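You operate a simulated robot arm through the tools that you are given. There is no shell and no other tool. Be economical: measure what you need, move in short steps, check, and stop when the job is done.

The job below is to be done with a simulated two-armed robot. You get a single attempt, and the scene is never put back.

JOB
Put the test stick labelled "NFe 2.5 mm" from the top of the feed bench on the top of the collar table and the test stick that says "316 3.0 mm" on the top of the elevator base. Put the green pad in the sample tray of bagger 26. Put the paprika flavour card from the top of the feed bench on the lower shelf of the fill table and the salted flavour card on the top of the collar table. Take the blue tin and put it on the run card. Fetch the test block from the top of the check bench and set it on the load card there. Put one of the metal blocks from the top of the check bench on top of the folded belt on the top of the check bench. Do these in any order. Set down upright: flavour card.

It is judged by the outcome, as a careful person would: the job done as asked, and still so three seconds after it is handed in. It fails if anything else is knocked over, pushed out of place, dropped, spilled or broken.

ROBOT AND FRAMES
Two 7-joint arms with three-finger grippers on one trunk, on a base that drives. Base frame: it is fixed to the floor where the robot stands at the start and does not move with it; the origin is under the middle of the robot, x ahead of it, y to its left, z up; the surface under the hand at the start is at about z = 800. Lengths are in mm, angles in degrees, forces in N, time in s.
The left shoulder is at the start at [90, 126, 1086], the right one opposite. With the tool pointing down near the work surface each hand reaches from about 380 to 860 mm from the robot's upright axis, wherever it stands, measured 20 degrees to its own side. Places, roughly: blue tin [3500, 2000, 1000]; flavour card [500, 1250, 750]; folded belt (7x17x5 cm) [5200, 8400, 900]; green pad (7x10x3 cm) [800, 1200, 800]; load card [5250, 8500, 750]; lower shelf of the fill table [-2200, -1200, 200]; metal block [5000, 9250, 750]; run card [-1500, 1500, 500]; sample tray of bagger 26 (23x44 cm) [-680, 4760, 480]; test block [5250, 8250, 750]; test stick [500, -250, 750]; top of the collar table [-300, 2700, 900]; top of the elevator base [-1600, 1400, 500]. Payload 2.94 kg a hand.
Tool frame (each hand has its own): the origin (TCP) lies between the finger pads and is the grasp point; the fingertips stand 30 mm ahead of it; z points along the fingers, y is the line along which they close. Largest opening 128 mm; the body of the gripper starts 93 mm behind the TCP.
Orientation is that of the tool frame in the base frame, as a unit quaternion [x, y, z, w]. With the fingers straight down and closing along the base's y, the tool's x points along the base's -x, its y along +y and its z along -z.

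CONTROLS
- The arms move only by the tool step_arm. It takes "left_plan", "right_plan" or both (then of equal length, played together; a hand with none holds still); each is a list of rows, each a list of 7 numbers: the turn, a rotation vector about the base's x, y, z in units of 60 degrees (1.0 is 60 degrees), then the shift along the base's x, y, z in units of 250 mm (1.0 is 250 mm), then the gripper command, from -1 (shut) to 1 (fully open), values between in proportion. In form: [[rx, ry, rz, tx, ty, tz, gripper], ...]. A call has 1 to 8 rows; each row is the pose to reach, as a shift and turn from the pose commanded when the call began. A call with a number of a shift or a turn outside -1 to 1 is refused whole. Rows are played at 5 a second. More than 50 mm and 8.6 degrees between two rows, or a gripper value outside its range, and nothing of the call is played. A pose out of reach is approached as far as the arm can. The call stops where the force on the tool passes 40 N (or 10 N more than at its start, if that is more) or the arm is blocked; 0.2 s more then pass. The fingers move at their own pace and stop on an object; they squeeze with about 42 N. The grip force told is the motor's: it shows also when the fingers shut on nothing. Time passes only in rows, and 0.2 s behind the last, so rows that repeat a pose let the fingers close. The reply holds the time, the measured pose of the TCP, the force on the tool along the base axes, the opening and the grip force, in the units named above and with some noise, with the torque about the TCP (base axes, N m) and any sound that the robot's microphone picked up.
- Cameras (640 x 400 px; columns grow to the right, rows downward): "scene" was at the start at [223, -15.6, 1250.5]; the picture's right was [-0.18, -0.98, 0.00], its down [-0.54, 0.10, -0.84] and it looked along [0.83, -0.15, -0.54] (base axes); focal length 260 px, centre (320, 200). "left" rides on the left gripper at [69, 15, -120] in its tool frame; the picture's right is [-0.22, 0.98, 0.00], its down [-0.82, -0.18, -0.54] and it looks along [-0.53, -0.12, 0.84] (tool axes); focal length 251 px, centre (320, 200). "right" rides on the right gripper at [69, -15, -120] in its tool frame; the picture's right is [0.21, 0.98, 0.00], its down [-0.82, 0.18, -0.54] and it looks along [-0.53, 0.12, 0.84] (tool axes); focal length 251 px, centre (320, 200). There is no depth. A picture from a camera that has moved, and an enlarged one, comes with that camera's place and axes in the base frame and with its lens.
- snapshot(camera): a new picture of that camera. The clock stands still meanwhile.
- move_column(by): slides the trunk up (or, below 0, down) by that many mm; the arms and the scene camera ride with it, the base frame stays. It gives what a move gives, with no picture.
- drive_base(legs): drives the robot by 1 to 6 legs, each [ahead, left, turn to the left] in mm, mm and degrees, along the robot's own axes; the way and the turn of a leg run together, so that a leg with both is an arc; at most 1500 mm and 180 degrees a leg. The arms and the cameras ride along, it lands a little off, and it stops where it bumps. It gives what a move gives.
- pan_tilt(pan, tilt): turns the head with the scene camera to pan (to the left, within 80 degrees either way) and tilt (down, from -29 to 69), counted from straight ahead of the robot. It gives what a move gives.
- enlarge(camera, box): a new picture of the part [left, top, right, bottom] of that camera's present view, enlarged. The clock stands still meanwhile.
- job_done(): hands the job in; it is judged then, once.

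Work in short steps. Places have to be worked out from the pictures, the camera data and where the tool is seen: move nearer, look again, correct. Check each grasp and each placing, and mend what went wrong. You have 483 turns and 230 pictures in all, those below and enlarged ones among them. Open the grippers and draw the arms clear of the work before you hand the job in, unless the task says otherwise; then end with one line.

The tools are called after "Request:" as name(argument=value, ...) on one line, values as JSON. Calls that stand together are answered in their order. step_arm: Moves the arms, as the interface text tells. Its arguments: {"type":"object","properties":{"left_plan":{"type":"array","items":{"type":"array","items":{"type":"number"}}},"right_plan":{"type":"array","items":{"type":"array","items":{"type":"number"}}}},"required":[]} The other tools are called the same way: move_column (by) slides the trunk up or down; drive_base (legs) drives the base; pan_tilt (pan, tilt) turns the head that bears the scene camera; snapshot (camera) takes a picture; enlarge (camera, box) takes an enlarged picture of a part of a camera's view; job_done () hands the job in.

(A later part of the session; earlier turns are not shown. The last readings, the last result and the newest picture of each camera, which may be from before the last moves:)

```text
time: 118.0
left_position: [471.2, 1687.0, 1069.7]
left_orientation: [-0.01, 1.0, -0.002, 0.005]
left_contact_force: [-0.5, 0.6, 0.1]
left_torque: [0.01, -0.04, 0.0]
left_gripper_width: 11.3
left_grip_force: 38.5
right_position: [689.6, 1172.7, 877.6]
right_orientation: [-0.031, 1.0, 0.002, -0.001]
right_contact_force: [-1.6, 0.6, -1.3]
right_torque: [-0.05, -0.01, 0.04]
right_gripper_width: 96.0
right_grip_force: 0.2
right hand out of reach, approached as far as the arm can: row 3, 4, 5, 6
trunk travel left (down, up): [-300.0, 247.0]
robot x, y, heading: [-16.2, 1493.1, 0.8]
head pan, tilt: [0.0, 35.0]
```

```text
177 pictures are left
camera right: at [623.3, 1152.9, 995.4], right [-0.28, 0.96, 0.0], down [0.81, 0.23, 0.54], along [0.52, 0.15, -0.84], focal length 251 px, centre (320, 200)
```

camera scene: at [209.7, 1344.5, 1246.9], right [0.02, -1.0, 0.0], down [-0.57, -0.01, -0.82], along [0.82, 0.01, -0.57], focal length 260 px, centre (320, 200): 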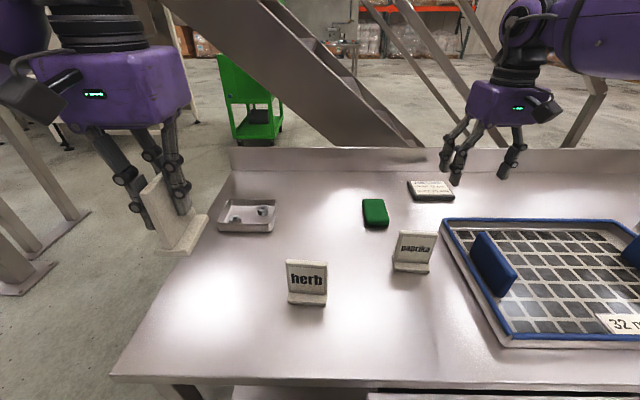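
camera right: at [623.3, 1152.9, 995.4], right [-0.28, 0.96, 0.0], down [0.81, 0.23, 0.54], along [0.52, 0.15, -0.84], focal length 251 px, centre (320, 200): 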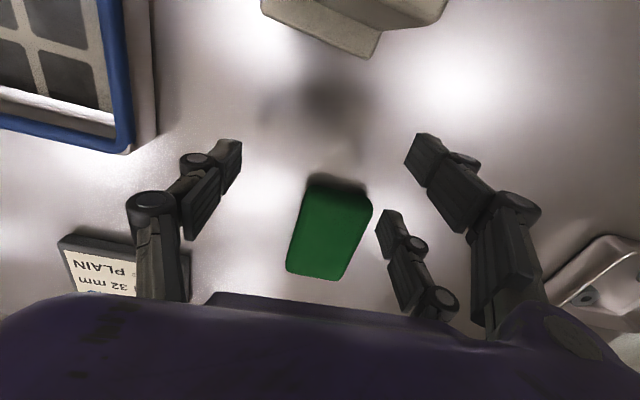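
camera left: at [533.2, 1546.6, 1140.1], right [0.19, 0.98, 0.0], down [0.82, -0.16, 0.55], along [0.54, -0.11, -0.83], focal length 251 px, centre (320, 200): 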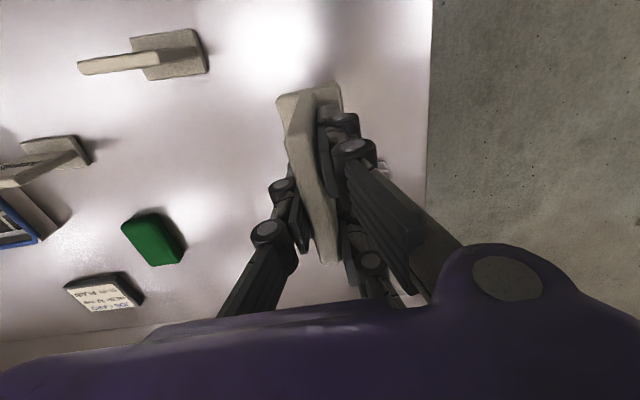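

Reach tops out near 780 mm. I drive ahead 50 mm, carefully, with the hand staying above the pad.

Request:
drive_base(legs=[[50, 0, 0]])

Request:
step_arm(right_plan=[[0, 0, 0.02, 0.0, 0.06, 0, 0.5], [0, 0, 0.03, 0.0, 0.12, 0, 0.5], [0, 0, 0.03, 0.0, 0.12, 0, 0.5]])

Request:
snapshot(camera="right")

```text
time: 119.0
left_position: [521.8, 1687.5, 1069.6]
left_orientation: [-0.011, 1.0, -0.002, 0.005]
left_contact_force: [0.5, -0.2, -1.5]
left_torque: [0.02, 0.09, -0.01]
left_gripper_width: 11.2
left_grip_force: 37.6
right_position: [740.1, 1173.2, 877.4]
right_orientation: [-0.031, 1.0, 0.002, -0.001]
right_contact_force: [0.1, -0.2, -0.5]
right_torque: [0.0, 0.04, -0.02]
right_gripper_width: 95.6
right_grip_force: 0.1
trunk travel left (down, up): [-300.0, 247.0]
robot x, y, heading: [33.0, 1495.9, 0.7]
head pan, tilt: [0.0, 35.0]
```

```text
time: 119.8
left_position: [521.6, 1687.1, 1070.1]
left_orientation: [-0.011, 1.0, -0.002, 0.006]
left_contact_force: [-0.6, 0.6, -0.5]
left_torque: [0.02, -0.03, 0.0]
left_gripper_width: 11.2
left_grip_force: 38.4
right_position: [739.2, 1179.9, 882.7]
right_orientation: [-0.047, 0.999, 0.002, -0.001]
right_contact_force: [0.4, -0.2, -1.0]
right_torque: [0.0, 0.0, 0.0]
right_gripper_width: 96.2
right_grip_force: 0.0
right hand out of reach, approached as far as the arm can: row 1, 2, 3
trunk travel left (down, up): [-300.0, 247.0]
robot x, y, heading: [28.9, 1495.2, 1.0]
head pan, tilt: [0.0, 35.0]
```

```text
176 pictures are left
camera right: at [673.0, 1157.4, 1000.9], right [-0.31, 0.95, 0.0], down [0.8, 0.25, 0.54], along [0.51, 0.17, -0.84], focal length 251 px, centre (320, 200)
```

right: 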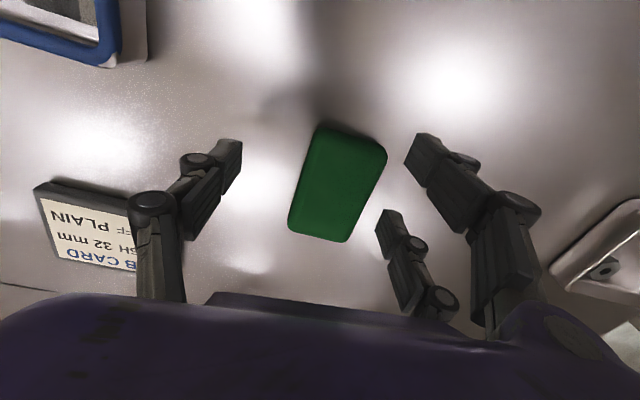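

The pad centre is ≈[757,1201]; I need +21 mm in y, which I take by shifting the base left, then lower onto the pad.

Request:
drive_base(legs=[[8, 22, 0]])

Request:
step_arm(right_plan=[[0, 0, 0, 0, 0, -0.06, 0.5], [0, 0, 0, 0, 0, -0.12, 0.5], [0, 0, 0, 0, 0, -0.16, 0.5], [0, 0, 0, 0, 0, -0.18, 0.5], [0, 0, 0, 0, 0, -0.19, 0.5], [0, 0, 0, 0, 0, -0.19, 0.5]])

Request:
snapshot(camera="right")

```text
time: 120.7
left_position: [528.3, 1711.4, 1070.5]
left_orientation: [-0.01, 1.0, -0.003, 0.005]
left_contact_force: [0.3, 0.8, -0.5]
left_torque: [-0.06, 0.01, 0.0]
left_gripper_width: 11.1
left_grip_force: 38.6
right_position: [747.1, 1201.9, 882.4]
right_orientation: [-0.046, 0.999, 0.002, -0.001]
right_contact_force: [-0.4, -0.6, -0.7]
right_torque: [-0.01, 0.02, -0.01]
right_gripper_width: 96.0
right_grip_force: 0.0
trunk travel left (down, up): [-300.0, 247.0]
robot x, y, heading: [38.7, 1514.8, 0.8]
head pan, tilt: [0.0, 35.0]
```

```text
time: 122.1
left_position: [528.8, 1709.7, 1069.0]
left_orientation: [-0.01, 1.0, -0.002, 0.005]
left_contact_force: [0.2, 0.5, -0.7]
left_torque: [-0.02, -0.01, 0.0]
left_gripper_width: 11.5
left_grip_force: 38.0
right_position: [742.5, 1199.0, 841.5]
right_orientation: [-0.045, 0.999, 0.002, 0.0]
right_contact_force: [0.0, -0.4, -0.7]
right_torque: [-0.02, -0.04, -0.03]
right_gripper_width: 96.1
right_grip_force: 0.0
right hand out of reach, approached as far as the arm can: row 2, 3, 4, 5, 6
trunk travel left (down, up): [-300.0, 247.0]
robot x, y, heading: [43.7, 1520.2, 1.0]
head pan, tilt: [0.0, 35.0]
```

```text
175 pictures are left
camera right: at [676.4, 1177.5, 960.5], right [-0.3, 0.95, 0.0], down [0.8, 0.25, 0.54], along [0.52, 0.17, -0.84], focal length 251 px, centre (320, 200)
```

right: 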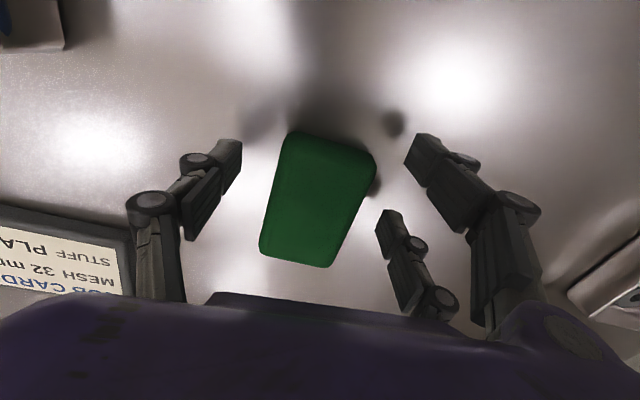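

I'm at z 841; the arm can't go further down here, so I lower the trunk 9 mm and then close.

Request:
move_column(by=-9)

Request:
step_arm(right_plan=[[0, 0, 0, 0, 0, 0, 0], [0, 0, 0, 0, 0, 0, -1], [0, 0, 0, 0, 0, 0, -1], [0, 0, 0, 0, 0, 0, -1], [0, 0, 0, 0, 0, 0, -1]])

Request:
snapshot(camera="right")

```text
time: 122.7
left_position: [529.3, 1709.5, 1061.1]
left_orientation: [-0.01, 1.0, -0.001, 0.006]
left_contact_force: [0.2, -0.4, -0.6]
left_torque: [0.0, -0.02, -0.03]
left_gripper_width: 11.4
left_grip_force: 38.0
right_position: [741.9, 1200.0, 834.8]
right_orientation: [-0.047, 0.999, 0.002, 0.0]
right_contact_force: [0.4, -0.3, 0.0]
right_torque: [0.04, 0.0, 0.02]
right_gripper_width: 96.0
right_grip_force: 0.0
trunk travel left (down, up): [-291.0, 256.0]
robot x, y, heading: [40.2, 1513.1, 0.7]
head pan, tilt: [0.0, 35.0]
```

```text
time: 123.8
left_position: [528.3, 1709.9, 1061.5]
left_orientation: [-0.011, 1.0, -0.001, 0.006]
left_contact_force: [1.0, 0.6, -0.5]
left_torque: [0.0, 0.0, -0.01]
left_gripper_width: 11.0
left_grip_force: 38.2
right_position: [742.0, 1198.8, 834.5]
right_orientation: [-0.047, 0.999, 0.002, -0.001]
right_contact_force: [0.2, 1.0, 1.5]
right_torque: [0.0, 0.03, 0.03]
right_gripper_width: 59.9
right_grip_force: 41.9
trunk travel left (down, up): [-291.0, 256.0]
robot x, y, heading: [38.5, 1517.5, 1.1]
head pan, tilt: [0.0, 35.0]
```

```text
174 pictures are left
camera right: at [676.3, 1177.5, 952.3], right [-0.3, 0.95, 0.0], down [0.8, 0.25, 0.54], along [0.51, 0.17, -0.84], focal length 251 px, centre (320, 200)
```

right: 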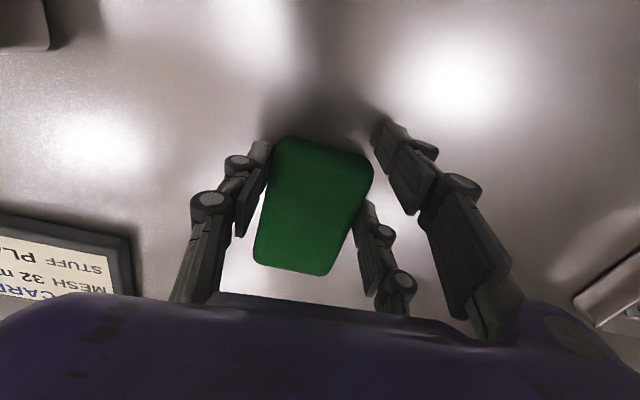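

The pad is gripped at 60 mm. I lift it with the trunk.

Request:
move_column(by=129)

Request:
snapshot(camera="right")

Request:
snapshot(camera="scene")

```text
time: 125.4
left_position: [529.5, 1709.6, 1188.9]
left_orientation: [-0.011, 1.0, -0.002, 0.006]
left_contact_force: [-0.3, -1.1, -0.6]
left_torque: [0.02, 0.02, 0.02]
left_gripper_width: 11.2
left_grip_force: 38.2
right_position: [747.5, 1198.2, 1035.3]
right_orientation: [-0.047, 0.997, -0.001, 0.061]
right_contact_force: [-0.6, -0.1, -0.8]
right_torque: [-0.01, 0.04, 0.02]
right_gripper_width: 59.9
right_grip_force: 42.3
trunk travel left (down, up): [-420.0, 127.0]
robot x, y, heading: [41.5, 1517.1, 0.8]
head pan, tilt: [0.0, 35.0]
```

```text
173 pictures are left
camera right: at [667.8, 1177.0, 1144.7], right [-0.3, 0.95, -0.03], down [0.73, 0.25, 0.64], along [0.61, 0.17, -0.77], focal length 251 px, centre (320, 200)
```

right: 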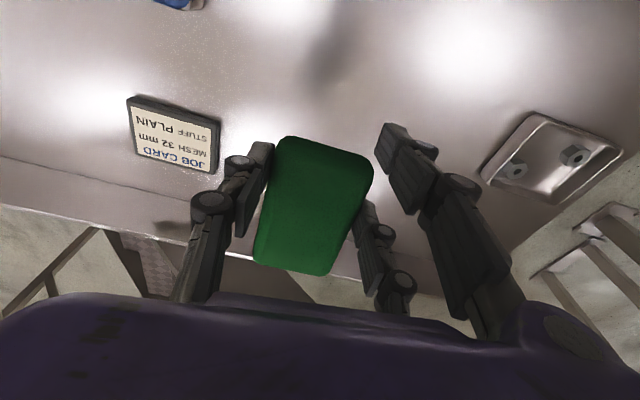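

```text
172 pictures are left
camera scene: at [231.8, 1519.1, 1368.3], right [0.01, -1.0, 0.0], down [-0.57, -0.01, -0.82], along [0.82, 0.01, -0.57], focal length 260 px, centre (320, 200)
```

scene: 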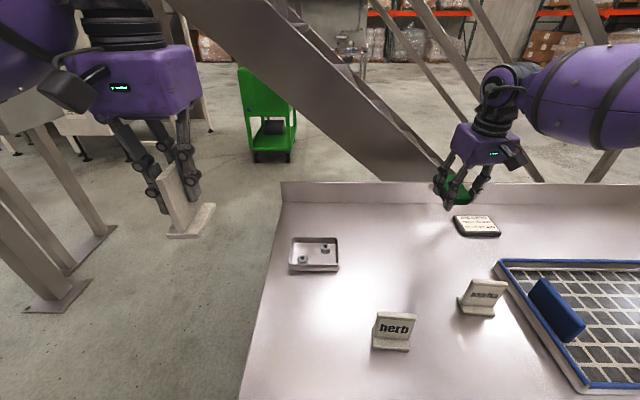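

Pad held. I retract the right hand to the carry pose and level it, then back off and set the trunk back.

Request:
step_arm(right_plan=[[0, 0, 0, -0.16, 0.03, 0.05, -1], [0, 0.03, -0.02, -0.33, 0.06, 0.05, -1], [0, 0.06, -0.04, -0.5, 0.09, 0.05, -1], [0, 0.09, -0.06, -0.67, 0.12, 0.05, -1], [0, 0.117, -0.09, -0.84, 0.16, 0.05, -1], [0, 0.117, -0.09, -1.0, 0.19, 0.05, -1]])

Request:
drive_base(legs=[[-260, 0, 0], [0, 0, 90]])

Request:
move_column(by=-60)

Request:
snapshot(camera="scene")

```text
time: 126.8
left_position: [528.0, 1708.6, 1191.9]
left_orientation: [-0.01, 1.0, -0.002, 0.005]
left_contact_force: [-0.2, 0.5, -0.5]
left_torque: [-0.01, 0.0, 0.0]
left_gripper_width: 11.2
left_grip_force: 38.3
right_position: [497.1, 1246.8, 1052.0]
right_orientation: [0.001, 1.0, 0.0, 0.002]
right_contact_force: [-0.4, 0.0, 0.2]
right_torque: [-0.01, -0.03, -0.02]
right_gripper_width: 60.1
right_grip_force: 41.7
trunk travel left (down, up): [-420.0, 127.0]
robot x, y, heading: [40.1, 1515.9, 1.0]
head pan, tilt: [0.0, 35.0]
```

```text
time: 132.5
left_position: [-407.7, 2003.4, 1190.0]
left_orientation: [0.711, -0.703, -0.002, -0.005]
left_contact_force: [-0.3, -0.7, -1.6]
left_torque: [0.0, 0.02, 0.01]
left_gripper_width: 11.1
left_grip_force: 38.6
right_position: [55.1, 1968.1, 1050.4]
right_orientation: [-0.704, 0.71, 0.001, 0.001]
right_contact_force: [-0.2, 1.4, -1.1]
right_torque: [-0.03, 0.01, 0.03]
right_gripper_width: 59.8
right_grip_force: 42.0
trunk travel left (down, up): [-420.0, 127.0]
robot x, y, heading: [-218.9, 1513.8, 90.5]
head pan, tilt: [0.0, 35.0]
```

```text
time: 133.5
left_position: [-408.1, 2001.8, 1131.0]
left_orientation: [0.712, -0.702, -0.003, -0.006]
left_contact_force: [-0.4, 0.7, -0.5]
left_torque: [0.02, 0.0, 0.01]
left_gripper_width: 11.4
left_grip_force: 37.7
right_position: [54.8, 1968.5, 992.6]
right_orientation: [-0.704, 0.71, 0.001, 0.0]
right_contact_force: [-0.2, -0.2, -0.4]
right_torque: [-0.01, 0.01, 0.03]
right_gripper_width: 60.1
right_grip_force: 42.2
trunk travel left (down, up): [-360.0, 187.0]
robot x, y, heading: [-219.3, 1511.8, 90.1]
head pan, tilt: [0.0, 35.0]
```

```text
171 pictures are left
camera scene: at [-219.9, 1721.7, 1306.0], right [1.0, 0.01, 0.0], down [0.0, -0.57, -0.82], along [-0.01, 0.82, -0.57], focal length 260 px, centre (320, 200)
```

scene: 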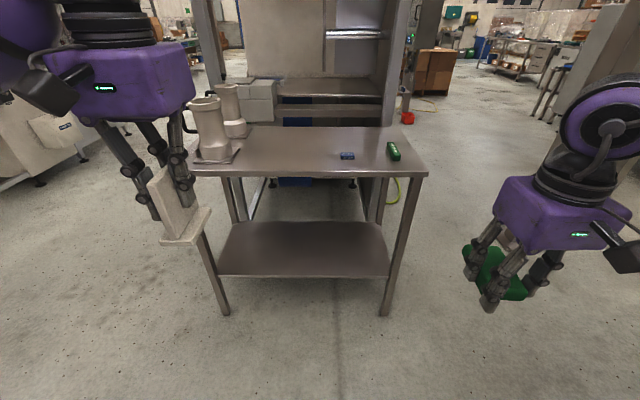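

Collars stand on the left part of the table; free space around [-350,2640]. I drive up to the table.

Request:
drive_base(legs=[[450, -50, 0]])

Request:
step_arm(left_plan=[[0, 0, 0, 0, 0.19, 0, -1], [0, 0, 0, 0, 0.38, 0, -1], [0, 0, 0, 0, 0.57, -0.05, -1], [0, 0, 0, 0, 0.7, -0.18, -1], [0, 0, 0, 0, 0.75, -0.36, -1]])

Request:
snapshot(camera="scene")

Request:
snapshot(camera="left")

```text
time: 136.2
left_position: [-361.4, 2455.4, 1130.1]
left_orientation: [0.713, -0.701, -0.002, -0.005]
left_contact_force: [0.3, 0.8, -0.9]
left_torque: [0.02, -0.03, -0.01]
left_gripper_width: 10.9
left_grip_force: 37.9
right_position: [100.2, 2423.4, 991.3]
right_orientation: [-0.704, 0.71, 0.001, 0.0]
right_contact_force: [0.3, 0.3, -1.1]
right_torque: [-0.05, 0.01, -0.01]
right_gripper_width: 59.9
right_grip_force: 41.7
trunk travel left (down, up): [-360.0, 187.0]
robot x, y, heading: [-171.8, 1965.1, 90.3]
head pan, tilt: [0.0, 35.0]
```

```text
time: 137.4
left_position: [-361.3, 2646.0, 1038.8]
left_orientation: [0.712, -0.702, -0.003, -0.005]
left_contact_force: [-0.2, -0.1, -0.2]
left_torque: [0.04, 0.0, 0.06]
left_gripper_width: 11.3
left_grip_force: 38.2
right_position: [100.7, 2424.8, 991.0]
right_orientation: [-0.705, 0.709, 0.0, 0.0]
right_contact_force: [-0.1, -0.2, 0.2]
right_torque: [-0.02, 0.0, -0.04]
right_gripper_width: 60.1
right_grip_force: 42.3
trunk travel left (down, up): [-360.0, 187.0]
robot x, y, heading: [-169.0, 1966.4, 90.6]
head pan, tilt: [0.0, 35.0]
```

```text
170 pictures are left
camera scene: at [-174.7, 2176.7, 1305.8], right [1.0, 0.01, 0.0], down [0.01, -0.57, -0.82], along [-0.01, 0.82, -0.57], focal length 260 px, centre (320, 200)
```

scene: 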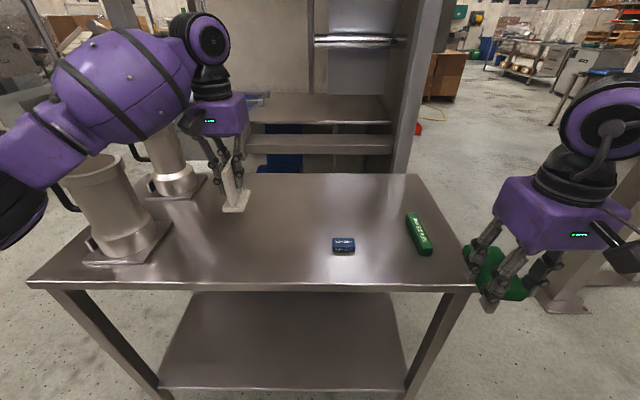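

```text
169 pictures are left
camera left: at [-375.6, 2574.3, 1159.3], right [-0.98, 0.2, 0.0], down [0.17, 0.82, 0.55], along [0.11, 0.54, -0.83], focal length 251 px, centre (320, 200)
```

left: 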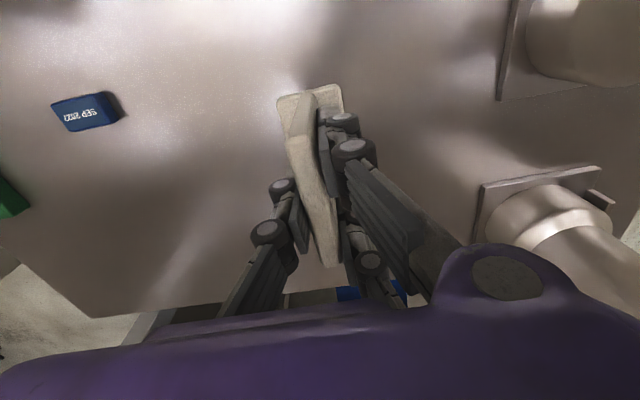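

The forearm runs near the collars, so I shift the hand 100 mm right to x≈-260 before lowering.

Request:
step_arm(left_plan=[[0, 0, 0, 0.14, -0.02, 0, -1], [0, 0, 0, 0.28, -0.04, 0, -1], [0, 0, 0, 0.4, -0.05, 0, -1], [0, 0, 0, 0.4, -0.05, -0.1, -1], [0, 0, 0, 0.4, -0.05, -0.2, -1]])

Request:
snapshot(camera="scene")

```text
time: 138.6
left_position: [-260.7, 2631.8, 989.9]
left_orientation: [0.712, -0.702, -0.003, -0.005]
left_contact_force: [-0.1, 0.5, -0.2]
left_torque: [0.0, -0.01, 0.01]
left_gripper_width: 11.3
left_grip_force: 37.8
right_position: [99.3, 2424.1, 991.0]
right_orientation: [-0.705, 0.709, 0.0, 0.001]
right_contact_force: [0.3, 0.1, -0.9]
right_torque: [-0.02, 0.03, 0.0]
right_gripper_width: 60.0
right_grip_force: 42.3
trunk travel left (down, up): [-360.0, 187.0]
robot x, y, heading: [-168.7, 1966.8, 90.3]
head pan, tilt: [0.0, 35.0]
```

```text
168 pictures are left
camera scene: at [-174.0, 2176.1, 1306.0], right [1.0, 0.01, 0.0], down [0.01, -0.57, -0.82], along [-0.01, 0.82, -0.57], focal length 260 px, centre (320, 200)
```

scene: 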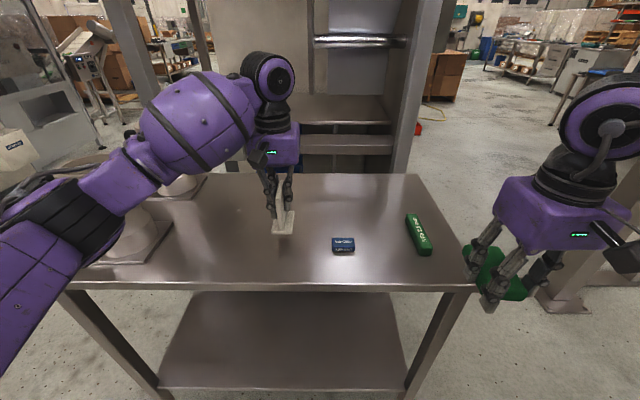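

The arm is clear. I lower gently until the card's foot touches the table.

Request:
step_arm(left_plan=[[0, 0, 0, 0, 0, -0.06, -1], [0, 0, 0, 0, 0, -0.09, -1], [0, 0, 0, 0, 0, -0.11, -1], [0, 0, 0, 0, 0, -0.125, -1], [0, 0, 0, 0, 0, -0.14, -1], [0, 0, 0, 0, 0, -0.155, -1], [0, 0, 0, 0, 0, -0.17, -1], [0, 0, 0, 0, 0, -0.185, -1]])

Request:
enlarge(camera="scene", box=[230, 150, 350, 260])

```text
time: 140.4
left_position: [-262.1, 2632.6, 954.6]
left_orientation: [0.713, -0.701, -0.006, -0.011]
left_contact_force: [-1.4, -5.0, 15.6]
left_torque: [-0.64, 0.14, 0.05]
left_gripper_width: 11.2
left_grip_force: 38.5
right_position: [98.4, 2423.2, 992.3]
right_orientation: [-0.705, 0.709, 0.001, 0.001]
right_contact_force: [-0.1, 0.9, -0.7]
right_torque: [-0.04, 0.03, 0.0]
right_gripper_width: 60.0
right_grip_force: 42.0
trunk travel left (down, up): [-360.0, 187.0]
robot x, y, heading: [-169.6, 1964.7, 90.7]
head pan, tilt: [0.0, 35.0]
stopped in row 8 (left hand): the force on the tool passed its limit at 42 N (the readings are from after the stop); the commanded pose is now the measured one
```

```text
3.64 times, centred on (290, 205) of scene
camera zoom: at [-174.2, 2174.7, 1306.1], right [1.0, 0.01, 0.0], down [0.01, -0.57, -0.82], along [-0.01, 0.82, -0.57], focal length 944 px, centre (429, 182)
```

zoom: 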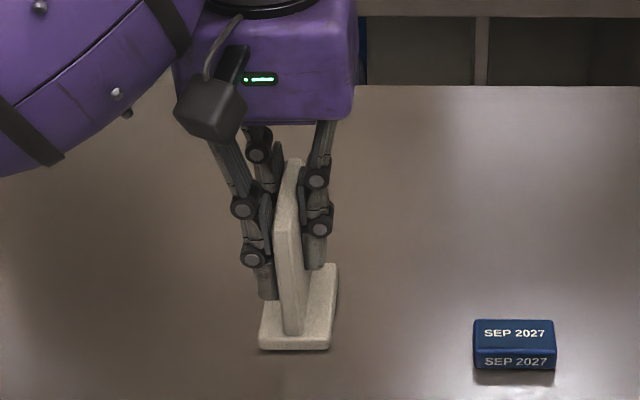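

The card stands upright on the table. I release and rise straight up.

Request:
step_arm(left_plan=[[0, 0, 0, 0, 0, 0.008, -0.95], [0, 0, 0, 0, 0, 0.008, -0.6], [0, 0, 0, 0, 0, 0.008, -0.2], [0, 0, 0, 0, 0, 0.008, 0], [0, 0, 0, 0, 0, 0.1, 0], [0, 0, 0, 0, 0, 0.26, 0], [0, 0, 0, 0, 0, 0.44, 0], [0, 0, 0, 0, 0, 0.6, 0]])

Request:
snapshot(camera="scene")

```text
time: 142.2
left_position: [-262.9, 2631.2, 1100.5]
left_orientation: [0.713, -0.701, -0.005, -0.01]
left_contact_force: [0.2, 0.0, -0.7]
left_torque: [0.02, 0.0, -0.03]
left_gripper_width: 64.1
left_grip_force: 0.0
right_position: [99.2, 2423.1, 992.2]
right_orientation: [-0.704, 0.71, 0.0, 0.001]
right_contact_force: [0.3, -0.2, -0.5]
right_torque: [-0.02, -0.03, 0.02]
right_gripper_width: 59.9
right_grip_force: 41.7
trunk travel left (down, up): [-360.0, 187.0]
robot x, y, heading: [-169.0, 1963.4, 90.5]
head pan, tilt: [0.0, 35.0]
```

```text
166 pictures are left
camera scene: at [-174.0, 2175.1, 1306.1], right [1.0, 0.01, 0.0], down [0.01, -0.57, -0.82], along [-0.01, 0.82, -0.57], focal length 260 px, centre (320, 200)
```

scene: 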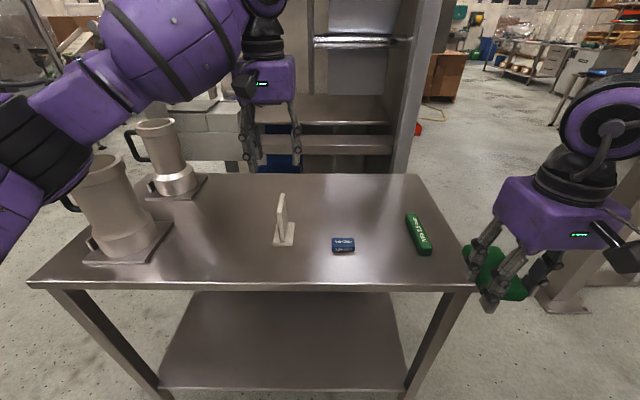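

Placed upright. I retract both hands and drive around the left side of the table, then look.

Request:
step_arm(left_plan=[[0, 0, 0, 0, -0.18, 0, 0], [0, 0, 0, 0, -0.36, 0, 0], [0, 0, 0, -0.06, -0.54, 0, 0], [0, 0, 0, -0.14, -0.7, 0, 0], [0, 0, 0, -0.26, -0.85, 0, 0], [0, 0, 0, -0.36, -1.0, 0, 0]], right_plan=[[0, 0, 0, 0, -0.03, 0.05, -1], [0, 0, 0, 0, -0.06, 0.1, -1], [0, 0, 0, 0, -0.1, 0.15, -1], [0, 0, 0, 0, -0.13, 0.2, -1], [0, 0, 0, 0, -0.16, 0.2, -1], [0, 0, 0, 0, -0.2, 0.2, -1]])

Request:
drive_base(legs=[[-50, 700, 0], [600, 500, 0]])

Request:
pan_tilt(pan=-15, tilt=20)

Request:
snapshot(camera="scene")

```text
time: 143.6
left_position: [-352.9, 2381.1, 1102.1]
left_orientation: [0.712, -0.702, -0.006, -0.011]
left_contact_force: [0.4, 0.6, 0.1]
left_torque: [0.04, 0.01, 0.0]
left_gripper_width: 64.1
left_grip_force: 0.1
right_position: [99.0, 2372.4, 1043.9]
right_orientation: [-0.705, 0.71, 0.001, 0.001]
right_contact_force: [0.8, -0.5, -0.6]
right_torque: [0.01, -0.02, -0.01]
right_gripper_width: 59.9
right_grip_force: 42.3
trunk travel left (down, up): [-360.0, 187.0]
robot x, y, heading: [-172.6, 1965.4, 90.5]
head pan, tilt: [0.0, 35.0]
```

```text
time: 154.6
left_position: [-1559.7, 2900.2, 1101.2]
left_orientation: [0.717, -0.697, -0.005, -0.011]
left_contact_force: [0.2, -0.5, -0.4]
left_torque: [0.0, -0.03, 0.01]
left_gripper_width: 64.2
left_grip_force: 0.1
right_position: [-1108.7, 2895.8, 1042.7]
right_orientation: [0.709, -0.705, -0.001, -0.001]
right_contact_force: [0.5, 1.2, 0.3]
right_torque: [-0.04, -0.03, -0.01]
right_gripper_width: 59.8
right_grip_force: 41.9
trunk travel left (down, up): [-360.0, 187.0]
robot x, y, heading: [-1374.0, 2482.9, 91.1]
head pan, tilt: [0.0, 35.0]
```

```text
time: 155.4
left_position: [-1557.3, 2899.4, 1100.3]
left_orientation: [0.716, -0.698, -0.005, -0.012]
left_contact_force: [0.2, -0.5, 0.3]
left_torque: [0.01, -0.03, 0.02]
left_gripper_width: 64.2
left_grip_force: 0.0
right_position: [-1107.0, 2895.5, 1042.0]
right_orientation: [0.709, -0.705, -0.001, 0.0]
right_contact_force: [0.0, -0.5, -0.8]
right_torque: [-0.06, 0.02, 0.01]
right_gripper_width: 59.8
right_grip_force: 41.9
trunk travel left (down, up): [-360.0, 187.0]
robot x, y, heading: [-1371.1, 2485.8, 91.2]
head pan, tilt: [-15.0, 20.0]
```

```text
165 pictures are left
camera scene: at [-1354.9, 2697.1, 1329.8], right [0.97, -0.24, 0.0], down [-0.08, -0.33, -0.94], along [0.22, 0.91, -0.34], focal length 260 px, centre (320, 200)
```

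scene: 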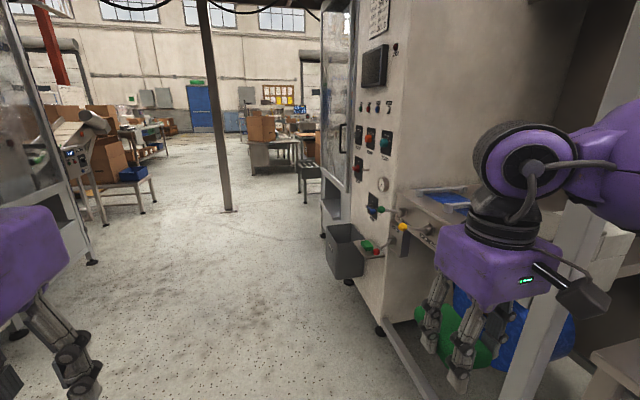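

Bagger 26 is to my right; its sample tray should be further along. I drive on to about y=4700 and look right.

Request:
drive_base(legs=[[1500, 0, -1], [700, 0, 0]])

Request:
pan_tilt(pan=-70, tilt=30)

Request:
snapshot(camera="scene")

```text
time: 166.2
left_position: [-1585.7, 5095.9, 1101.2]
left_orientation: [0.714, -0.7, -0.005, -0.011]
left_contact_force: [0.0, -0.4, -0.5]
left_torque: [-0.02, -0.02, 0.01]
left_gripper_width: 64.1
left_grip_force: 0.0
right_position: [-1136.4, 5089.1, 1042.0]
right_orientation: [-0.707, 0.708, 0.001, 0.001]
right_contact_force: [0.1, 0.7, -0.6]
right_torque: [-0.03, 0.01, -0.01]
right_gripper_width: 59.7
right_grip_force: 42.3
trunk travel left (down, up): [-360.0, 187.0]
robot x, y, heading: [-1404.1, 4680.2, 90.9]
head pan, tilt: [-15.0, 20.0]
```

```text
time: 167.5
left_position: [-1587.1, 5096.6, 1101.4]
left_orientation: [0.713, -0.701, -0.005, -0.011]
left_contact_force: [0.6, -0.3, 0.3]
left_torque: [-0.03, -0.03, -0.03]
left_gripper_width: 63.8
left_grip_force: 0.0
right_position: [-1134.4, 5089.0, 1041.8]
right_orientation: [-0.707, 0.707, 0.001, 0.0]
right_contact_force: [0.3, 0.4, -1.5]
right_torque: [-0.01, -0.01, 0.0]
right_gripper_width: 59.8
right_grip_force: 42.3
trunk travel left (down, up): [-360.0, 187.0]
robot x, y, heading: [-1402.4, 4677.1, 91.0]
head pan, tilt: [-70.0, 30.0]
```

```text
164 pictures are left
camera scene: at [-1322.5, 4833.9, 1313.8], right [0.36, -0.93, 0.0], down [-0.47, -0.18, -0.87], along [0.81, 0.31, -0.5], focal length 260 px, centre (320, 200)
```

scene: 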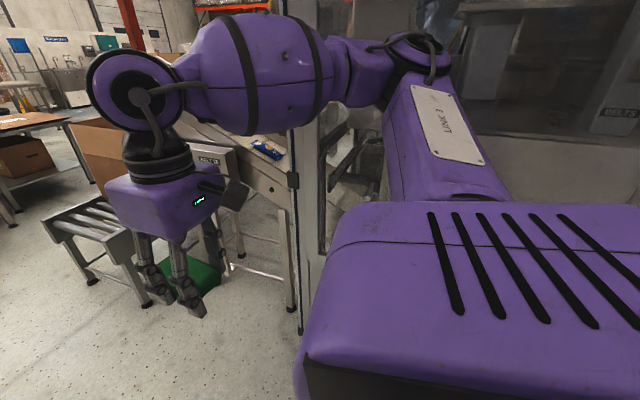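

I move 200 mm away from the machine and turn right to face it.

Request:
drive_base(legs=[[0, 200, 0], [0, 0, -91]])

Request:
pan_tilt(pan=0, tilt=35)

Request:
snapshot(camera="scene")

```text
time: 173.8
left_position: [-1182.1, 4844.2, 1101.2]
left_orientation: [0.009, 1.0, -0.004, 0.013]
left_contact_force: [0.1, 0.2, 0.1]
left_torque: [0.0, -0.03, 0.0]
left_gripper_width: 63.9
left_grip_force: 0.0
right_position: [-1206.6, 4392.6, 1042.9]
right_orientation: [0.021, 1.0, 0.0, 0.001]
right_contact_force: [0.4, -0.4, -0.6]
right_torque: [0.02, 0.02, -0.02]
right_gripper_width: 60.0
right_grip_force: 42.2
trunk travel left (down, up): [-360.0, 187.0]
robot x, y, heading: [-1606.1, 4675.0, -1.4]
head pan, tilt: [-70.0, 30.0]
```

```text
time: 175.2
left_position: [-1181.5, 4843.3, 1100.6]
left_orientation: [0.009, 1.0, -0.004, 0.012]
left_contact_force: [0.2, 0.6, -0.3]
left_torque: [0.01, -0.01, 0.01]
left_gripper_width: 63.6
left_grip_force: 0.0
right_position: [-1206.2, 4393.3, 1041.4]
right_orientation: [0.019, 1.0, 0.001, 0.001]
right_contact_force: [-0.1, 0.2, -0.3]
right_torque: [-0.01, 0.0, -0.01]
right_gripper_width: 59.7
right_grip_force: 41.9
trunk travel left (down, up): [-360.0, 187.0]
robot x, y, heading: [-1604.0, 4678.6, -1.4]
head pan, tilt: [0.0, 35.0]
```

```text
163 pictures are left
camera scene: at [-1395.6, 4672.0, 1306.0], right [-0.03, -1.0, 0.0], down [-0.57, 0.01, -0.82], along [0.82, -0.02, -0.57], focal length 260 px, centre (320, 200)
```

scene: 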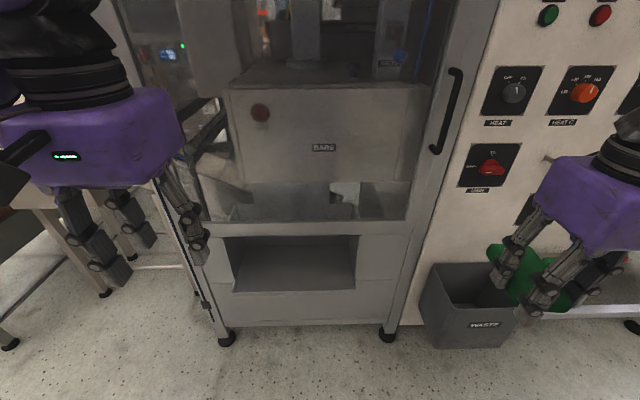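

The sample tray is the recess in the machine: floor ≈z 480, x −795…−565, y 4530…4980, opening up to ≈750. I need the hand tilted about 45° to insert the pad. I move so the right hand faces the recess.

Request:
drive_base(legs=[[130, 280, 1.4]])

Request:
move_column(by=-280)

Request:
pan_tilt(pan=-15, tilt=30)

Request:
snapshot(camera="scene")

```text
time: 178.2
left_position: [-1049.5, 5131.8, 1101.3]
left_orientation: [-0.002, 1.0, -0.004, 0.012]
left_contact_force: [0.0, -0.7, 0.6]
left_torque: [-0.02, 0.03, -0.02]
left_gripper_width: 63.8
left_grip_force: 0.1
right_position: [-1063.9, 4681.8, 1043.1]
right_orientation: [0.008, 1.0, 0.0, 0.001]
right_contact_force: [-0.2, -0.2, -0.7]
right_torque: [0.0, -0.01, 0.0]
right_gripper_width: 59.7
right_grip_force: 42.1
trunk travel left (down, up): [-360.0, 187.0]
robot x, y, heading: [-1468.5, 4954.9, 0.3]
head pan, tilt: [0.0, 35.0]
```

```text
time: 181.1
left_position: [-1050.5, 5130.8, 820.5]
left_orientation: [-0.002, 1.0, -0.005, 0.011]
left_contact_force: [-0.9, -0.8, -1.3]
left_torque: [0.0, 0.0, 0.0]
left_gripper_width: 63.9
left_grip_force: 0.0
right_position: [-1064.9, 4681.2, 762.6]
right_orientation: [0.009, 1.0, 0.0, 0.001]
right_contact_force: [-0.2, -0.1, -1.1]
right_torque: [-0.01, 0.02, -0.01]
right_gripper_width: 59.9
right_grip_force: 41.9
trunk travel left (down, up): [-80.0, 467.0]
robot x, y, heading: [-1468.5, 4953.0, 0.1]
head pan, tilt: [0.0, 35.0]
```

```text
time: 181.8
left_position: [-1051.1, 5131.6, 820.1]
left_orientation: [-0.002, 1.0, -0.005, 0.011]
left_contact_force: [0.2, 0.0, -0.9]
left_torque: [-0.03, 0.0, 0.03]
left_gripper_width: 63.9
left_grip_force: 0.0
right_position: [-1064.4, 4681.5, 762.4]
right_orientation: [0.008, 1.0, 0.0, 0.001]
right_contact_force: [-0.6, 0.1, 0.2]
right_torque: [-0.04, 0.04, 0.02]
right_gripper_width: 59.9
right_grip_force: 42.6
trunk travel left (down, up): [-80.0, 467.0]
robot x, y, heading: [-1468.5, 4954.1, -0.2]
head pan, tilt: [-15.0, 30.0]
```

```text
162 pictures are left
camera scene: at [-1168.7, 4932.4, 1011.6], right [-0.26, -0.97, 0.0], down [-0.48, 0.13, -0.87], along [0.84, -0.22, -0.5], focal length 260 px, centre (320, 200)
```

scene: 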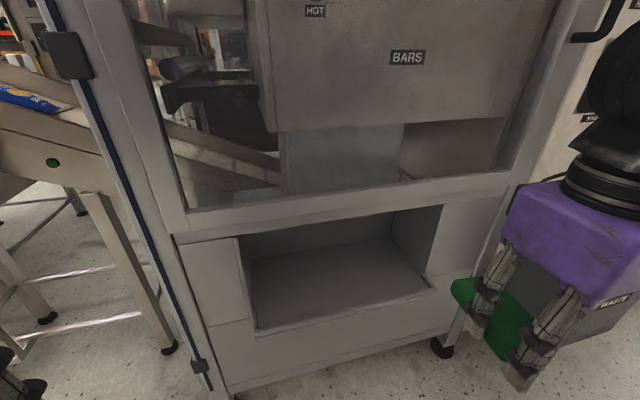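

Sill at x≈-800, z≈485; recess interior y 4536–4980. I tilt the right hand 30° forward while lowering to z≈550 and moving to the opening.

Request:
step_arm(right_plan=[[0, -0.12, 0, 0.05, 0, -0.17, -1], [0, -0.24, 0, 0.1, 0, -0.34, -1], [0, -0.36, 0, 0.15, 0, -0.51, -1], [0, -0.48, 0, 0.2, 0, -0.68, -1], [0, -0.5, 0, 0.3, 0, -0.81, -1], [0, -0.5, 0, 0.45, 0, -0.83, -1], [0, -0.5, 0, 0.62, 0, -0.83, -1]])

Request:
snapshot(camera="scene")

Request:
snapshot(camera="right")

```text
time: 183.4
left_position: [-1050.0, 5131.5, 821.9]
left_orientation: [-0.002, 1.0, -0.004, 0.011]
left_contact_force: [0.2, -0.4, 0.0]
left_torque: [-0.02, 0.0, -0.01]
left_gripper_width: 64.0
left_grip_force: 0.0
right_position: [-909.6, 4681.0, 555.0]
right_orientation: [0.008, 0.966, 0.001, 0.259]
right_contact_force: [0.5, 0.1, -1.4]
right_torque: [0.03, 0.02, 0.01]
right_gripper_width: 60.1
right_grip_force: 42.5
right hand out of reach, approached as far as the arm can: row 1, 2, 3, 4, 5
trunk travel left (down, up): [-80.0, 467.0]
robot x, y, heading: [-1467.1, 4957.7, -0.2]
head pan, tilt: [-15.0, 30.0]
```

```text
161 pictures are left
camera scene: at [-1168.1, 4932.3, 1011.5], right [-0.26, -0.97, 0.0], down [-0.48, 0.13, -0.87], along [0.84, -0.22, -0.5], focal length 260 px, centre (320, 200)
```

scene: 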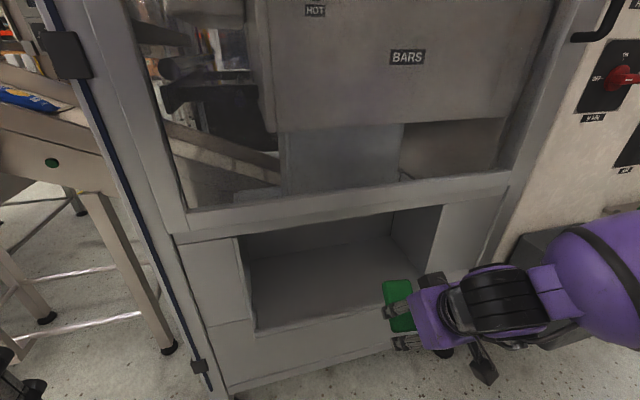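

```text
160 pictures are left
camera right: at [-1027.8, 4666.4, 622.7], right [-0.17, 0.98, -0.1], down [0.44, 0.17, 0.88], along [0.88, 0.11, -0.46], focal length 251 px, centre (320, 200)
```

right: 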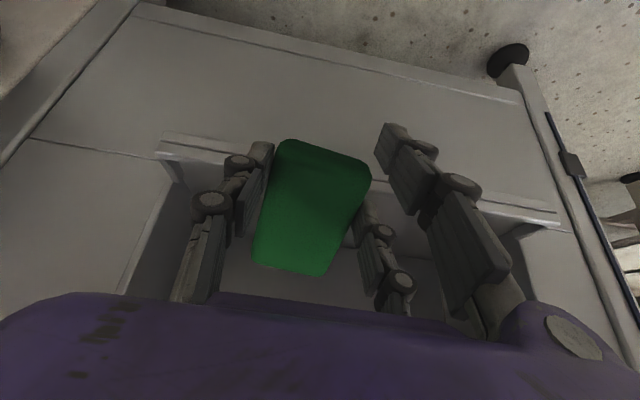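

The pad is before the opening at the right height. I move forward to x≈-768.

Request:
step_arm(right_plan=[[0, 0, 0, 0.15, 0, 0, -1], [0, 0, 0, 0.3, 0, 0, -1], [0, 0, 0, 0.45, 0, 0, -1], [0, 0, 0, 0.57, 0, 0, -1], [0, 0, 0, 0.57, 0, 0, -1]])

Request:
snapshot(camera="scene")

Request:
snapshot(camera="right")

```text
time: 184.6
left_position: [-1050.3, 5131.1, 822.2]
left_orientation: [-0.002, 1.0, -0.005, 0.011]
left_contact_force: [-0.2, -0.3, 0.1]
left_torque: [-0.02, 0.01, 0.01]
left_gripper_width: 64.1
left_grip_force: 0.1
right_position: [-766.1, 4680.1, 554.8]
right_orientation: [0.009, 0.966, 0.001, 0.26]
right_contact_force: [-0.4, 0.0, 0.0]
right_torque: [0.01, 0.01, 0.02]
right_gripper_width: 59.8
right_grip_force: 42.5
trunk travel left (down, up): [-80.0, 467.0]
robot x, y, heading: [-1476.1, 4957.8, -0.3]
head pan, tilt: [-15.0, 30.0]
```

```text
159 pictures are left
camera scene: at [-1168.8, 4932.2, 1011.7], right [-0.26, -0.97, 0.0], down [-0.48, 0.13, -0.87], along [0.84, -0.22, -0.5], focal length 260 px, centre (320, 200)
```

scene: 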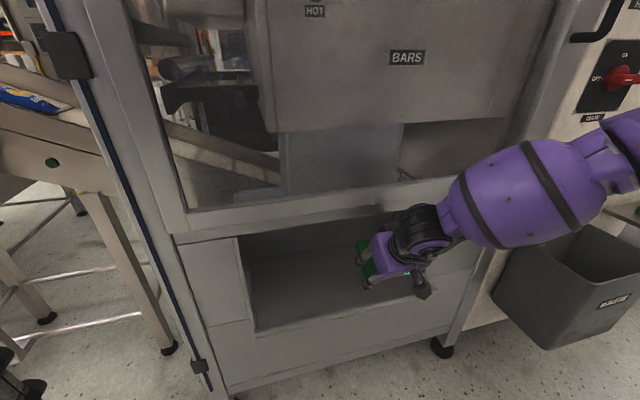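

```text
158 pictures are left
camera right: at [-884.6, 4667.0, 621.2], right [-0.17, 0.98, -0.1], down [0.44, 0.17, 0.88], along [0.88, 0.11, -0.46], focal length 251 px, centre (320, 200)
```

right: 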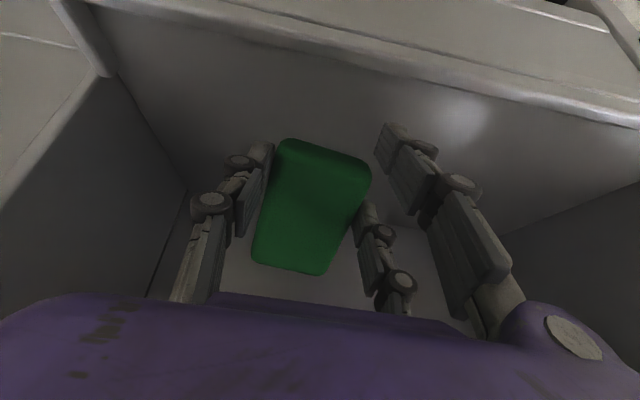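

The pad is inside the recess. I go 20 mm deeper, ease the tilt to 20°, and lower until the near edge touches.

Request:
step_arm(right_plan=[[0, 0.05, 0, 0.04, 0, 0, -1], [0, 0.11, 0, 0.08, 0, -0.03, -1], [0, 0.165, 0, 0.08, 0, -0.06, -1], [0, 0.165, 0, 0.08, 0, -0.1, -1], [0, 0.165, 0, 0.08, 0, -0.13, -1], [0, 0.165, 0, 0.08, 0, -0.16, -1], [0, 0.165, 0, 0.08, 0, -0.19, -1], [0, 0.165, 0, 0.08, 0, -0.22, -1]])

Request:
snapshot(camera="right")

Request:
enlarge(camera="scene", box=[220, 180, 520, 360])

```text
time: 186.4
left_position: [-1051.3, 5130.7, 822.3]
left_orientation: [-0.002, 1.0, -0.005, 0.012]
left_contact_force: [0.2, 0.6, 1.0]
left_torque: [0.01, -0.02, 0.01]
left_gripper_width: 63.9
left_grip_force: 0.0
right_position: [-744.3, 4683.2, 510.0]
right_orientation: [0.009, 0.983, 0.002, 0.181]
right_contact_force: [-10.9, -0.4, 25.5]
right_torque: [-0.49, 0.62, -0.13]
right_gripper_width: 60.0
right_grip_force: 41.8
trunk travel left (down, up): [-80.0, 467.0]
robot x, y, heading: [-1468.3, 4955.7, -0.1]
head pan, tilt: [-15.0, 30.0]
stopped in row 8 (right hand): the force on the tool passed its limit at 48 N (the readings are from after the stop); the commanded pose is now the measured one
```

```text
157 pictures are left
camera right: at [-850.6, 4668.3, 594.8], right [-0.18, 0.98, -0.07], down [0.58, 0.16, 0.8], along [0.8, 0.11, -0.6], focal length 251 px, centre (320, 200)
```

right: 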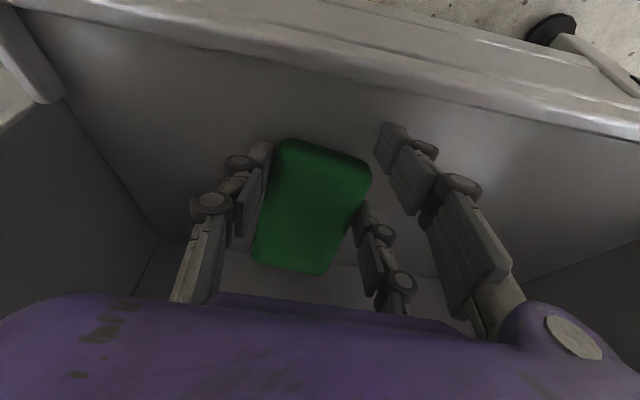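

```text
2.13 times, centred on (370, 270) of scene
camera zoom: at [-1171.4, 4932.5, 1012.6], right [-0.26, -0.97, 0.0], down [-0.48, 0.13, -0.87], along [0.84, -0.23, -0.5], focal length 554 px, centre (213, 51)
```

zoom: 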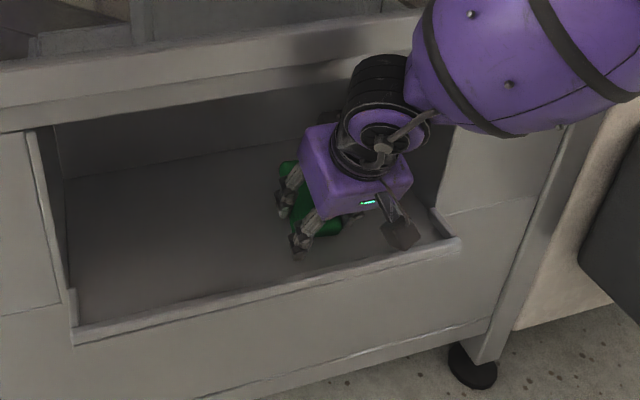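

Near edge is on the tray floor, pad at 21°. I open the fingers slowly so it settles flat.

Request:
step_arm(right_plan=[[0, 0, 0, 0, 0, 0.004, -0.05], [0, 0, 0, 0, 0, 0.004, 0.0], [0, 0, 0, 0, 0, 0.004, 0.05], [0, 0, 0, 0, 0, 0.004, 0.1], [0, 0, 0, 0, 0, 0.004, 0.2], [0, 0, 0, 0, 0, 0.004, 0.3]])

Request:
snapshot(camera="right")

```text
time: 187.8
left_position: [-1050.8, 5131.5, 821.9]
left_orientation: [-0.001, 1.0, -0.004, 0.012]
left_contact_force: [0.0, 0.6, -0.4]
left_torque: [-0.02, -0.02, 0.03]
left_gripper_width: 64.2
left_grip_force: 0.1
right_position: [-745.2, 4681.2, 506.8]
right_orientation: [0.01, 0.984, 0.001, 0.178]
right_contact_force: [0.1, -0.3, 1.9]
right_torque: [0.03, 0.04, 0.03]
right_gripper_width: 84.4
right_grip_force: 0.1
trunk travel left (down, up): [-80.0, 467.0]
robot x, y, heading: [-1471.2, 4954.9, 0.0]
head pan, tilt: [-15.0, 30.0]
```

```text
155 pictures are left
camera right: at [-850.5, 4667.2, 591.6], right [-0.18, 0.98, -0.07], down [0.58, 0.17, 0.79], along [0.79, 0.11, -0.6], focal length 251 px, centre (320, 200)
```

right: 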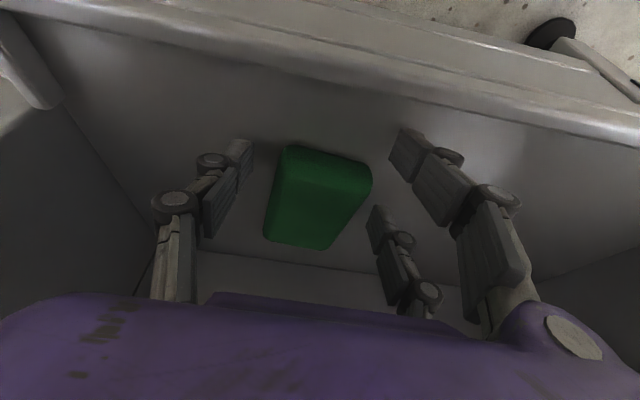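

The pad lies flat in the tray. I withdraw by reversing the entry path.

Request:
step_arm(right_plan=[[0, -0.08, 0, -0.04, 0, 0.05, 0.3], [0, -0.165, 0, -0.08, 0, 0.1, 0.3], [0, -0.165, 0, -0.09, 0, 0.19, 0.3], [0, -0.165, 0, -0.2, 0, 0.19, 0.3], [0, -0.165, 0, -0.38, 0, 0.19, 0.3], [0, -0.165, 0, -0.56, 0, 0.19, 0.3], [0, -0.165, 0, -0.74, 0, 0.19, 0.3], [0, -0.165, 0, -0.9, 0, 0.19, 0.3]])

Request:
snapshot(camera="scene")

```text
time: 189.6
left_position: [-1050.2, 5132.3, 820.5]
left_orientation: [-0.003, 1.0, -0.005, 0.011]
left_contact_force: [0.1, 1.4, 0.3]
left_torque: [-0.15, -0.01, -0.03]
left_gripper_width: 64.0
left_grip_force: 0.1
right_position: [-954.3, 4685.5, 558.4]
right_orientation: [0.006, 0.963, 0.005, 0.268]
right_contact_force: [-8.9, -2.8, -10.7]
right_torque: [0.18, -1.14, 0.19]
right_gripper_width: 83.5
right_grip_force: 0.0
right hand out of reach, approached as far as the arm can: row 8
trunk travel left (down, up): [-80.0, 467.0]
robot x, y, heading: [-1466.7, 4952.6, -0.0]
head pan, tilt: [-15.0, 30.0]
```

```text
154 pictures are left
camera scene: at [-1168.7, 4933.8, 1011.7], right [-0.26, -0.97, 0.0], down [-0.48, 0.13, -0.87], along [0.84, -0.23, -0.5], focal length 260 px, centre (320, 200)
```

scene: 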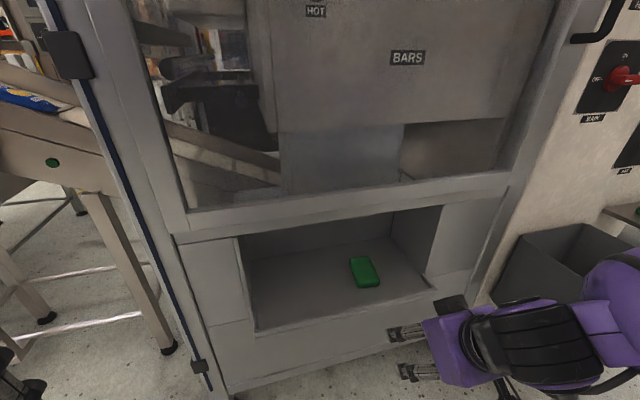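

The pad is in the tray. There's an odd force on the right hand (folded arm); I ease it up and forward a little and untilt.

Request:
step_arm(right_plan=[[0, 0.05, 0, 0.05, -0.02, 0.1, 0.3], [0, 0.13, 0, 0.02, -0.04, 0.25, 0.3], [0, 0.25, 0, -0.05, -0.06, 0.42, 0.3], [0, 0.38, 0, -0.12, -0.06, 0.58, 0.3], [0, 0.5, 0, -0.2, -0.06, 0.75, 0.3], [0, 0.515, 0, -0.3, -0.06, 0.9, 0.3]])

Request:
snapshot(camera="scene")

```text
time: 191.0
left_position: [-1050.1, 5131.0, 820.7]
left_orientation: [-0.002, 1.0, -0.004, 0.012]
left_contact_force: [0.7, 0.1, 0.0]
left_torque: [-0.01, -0.01, 0.01]
left_gripper_width: 64.0
left_grip_force: 0.0
right_position: [-1035.4, 4670.1, 777.4]
right_orientation: [0.009, 1.0, 0.001, -0.004]
right_contact_force: [-0.5, -0.4, -0.5]
right_torque: [0.01, -0.01, 0.0]
right_gripper_width: 83.1
right_grip_force: 0.0
trunk travel left (down, up): [-80.0, 467.0]
robot x, y, heading: [-1471.8, 4958.9, -0.1]
head pan, tilt: [-15.0, 30.0]
```

```text
153 pictures are left
camera scene: at [-1169.3, 4932.0, 1011.8], right [-0.26, -0.97, 0.0], down [-0.48, 0.13, -0.87], along [0.84, -0.23, -0.5], focal length 260 px, centre (320, 200)
```

scene: 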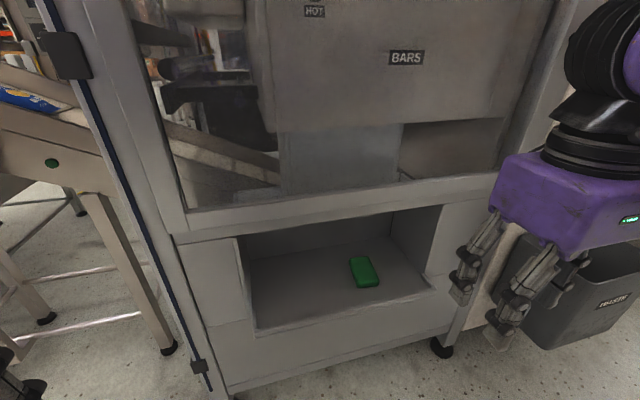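

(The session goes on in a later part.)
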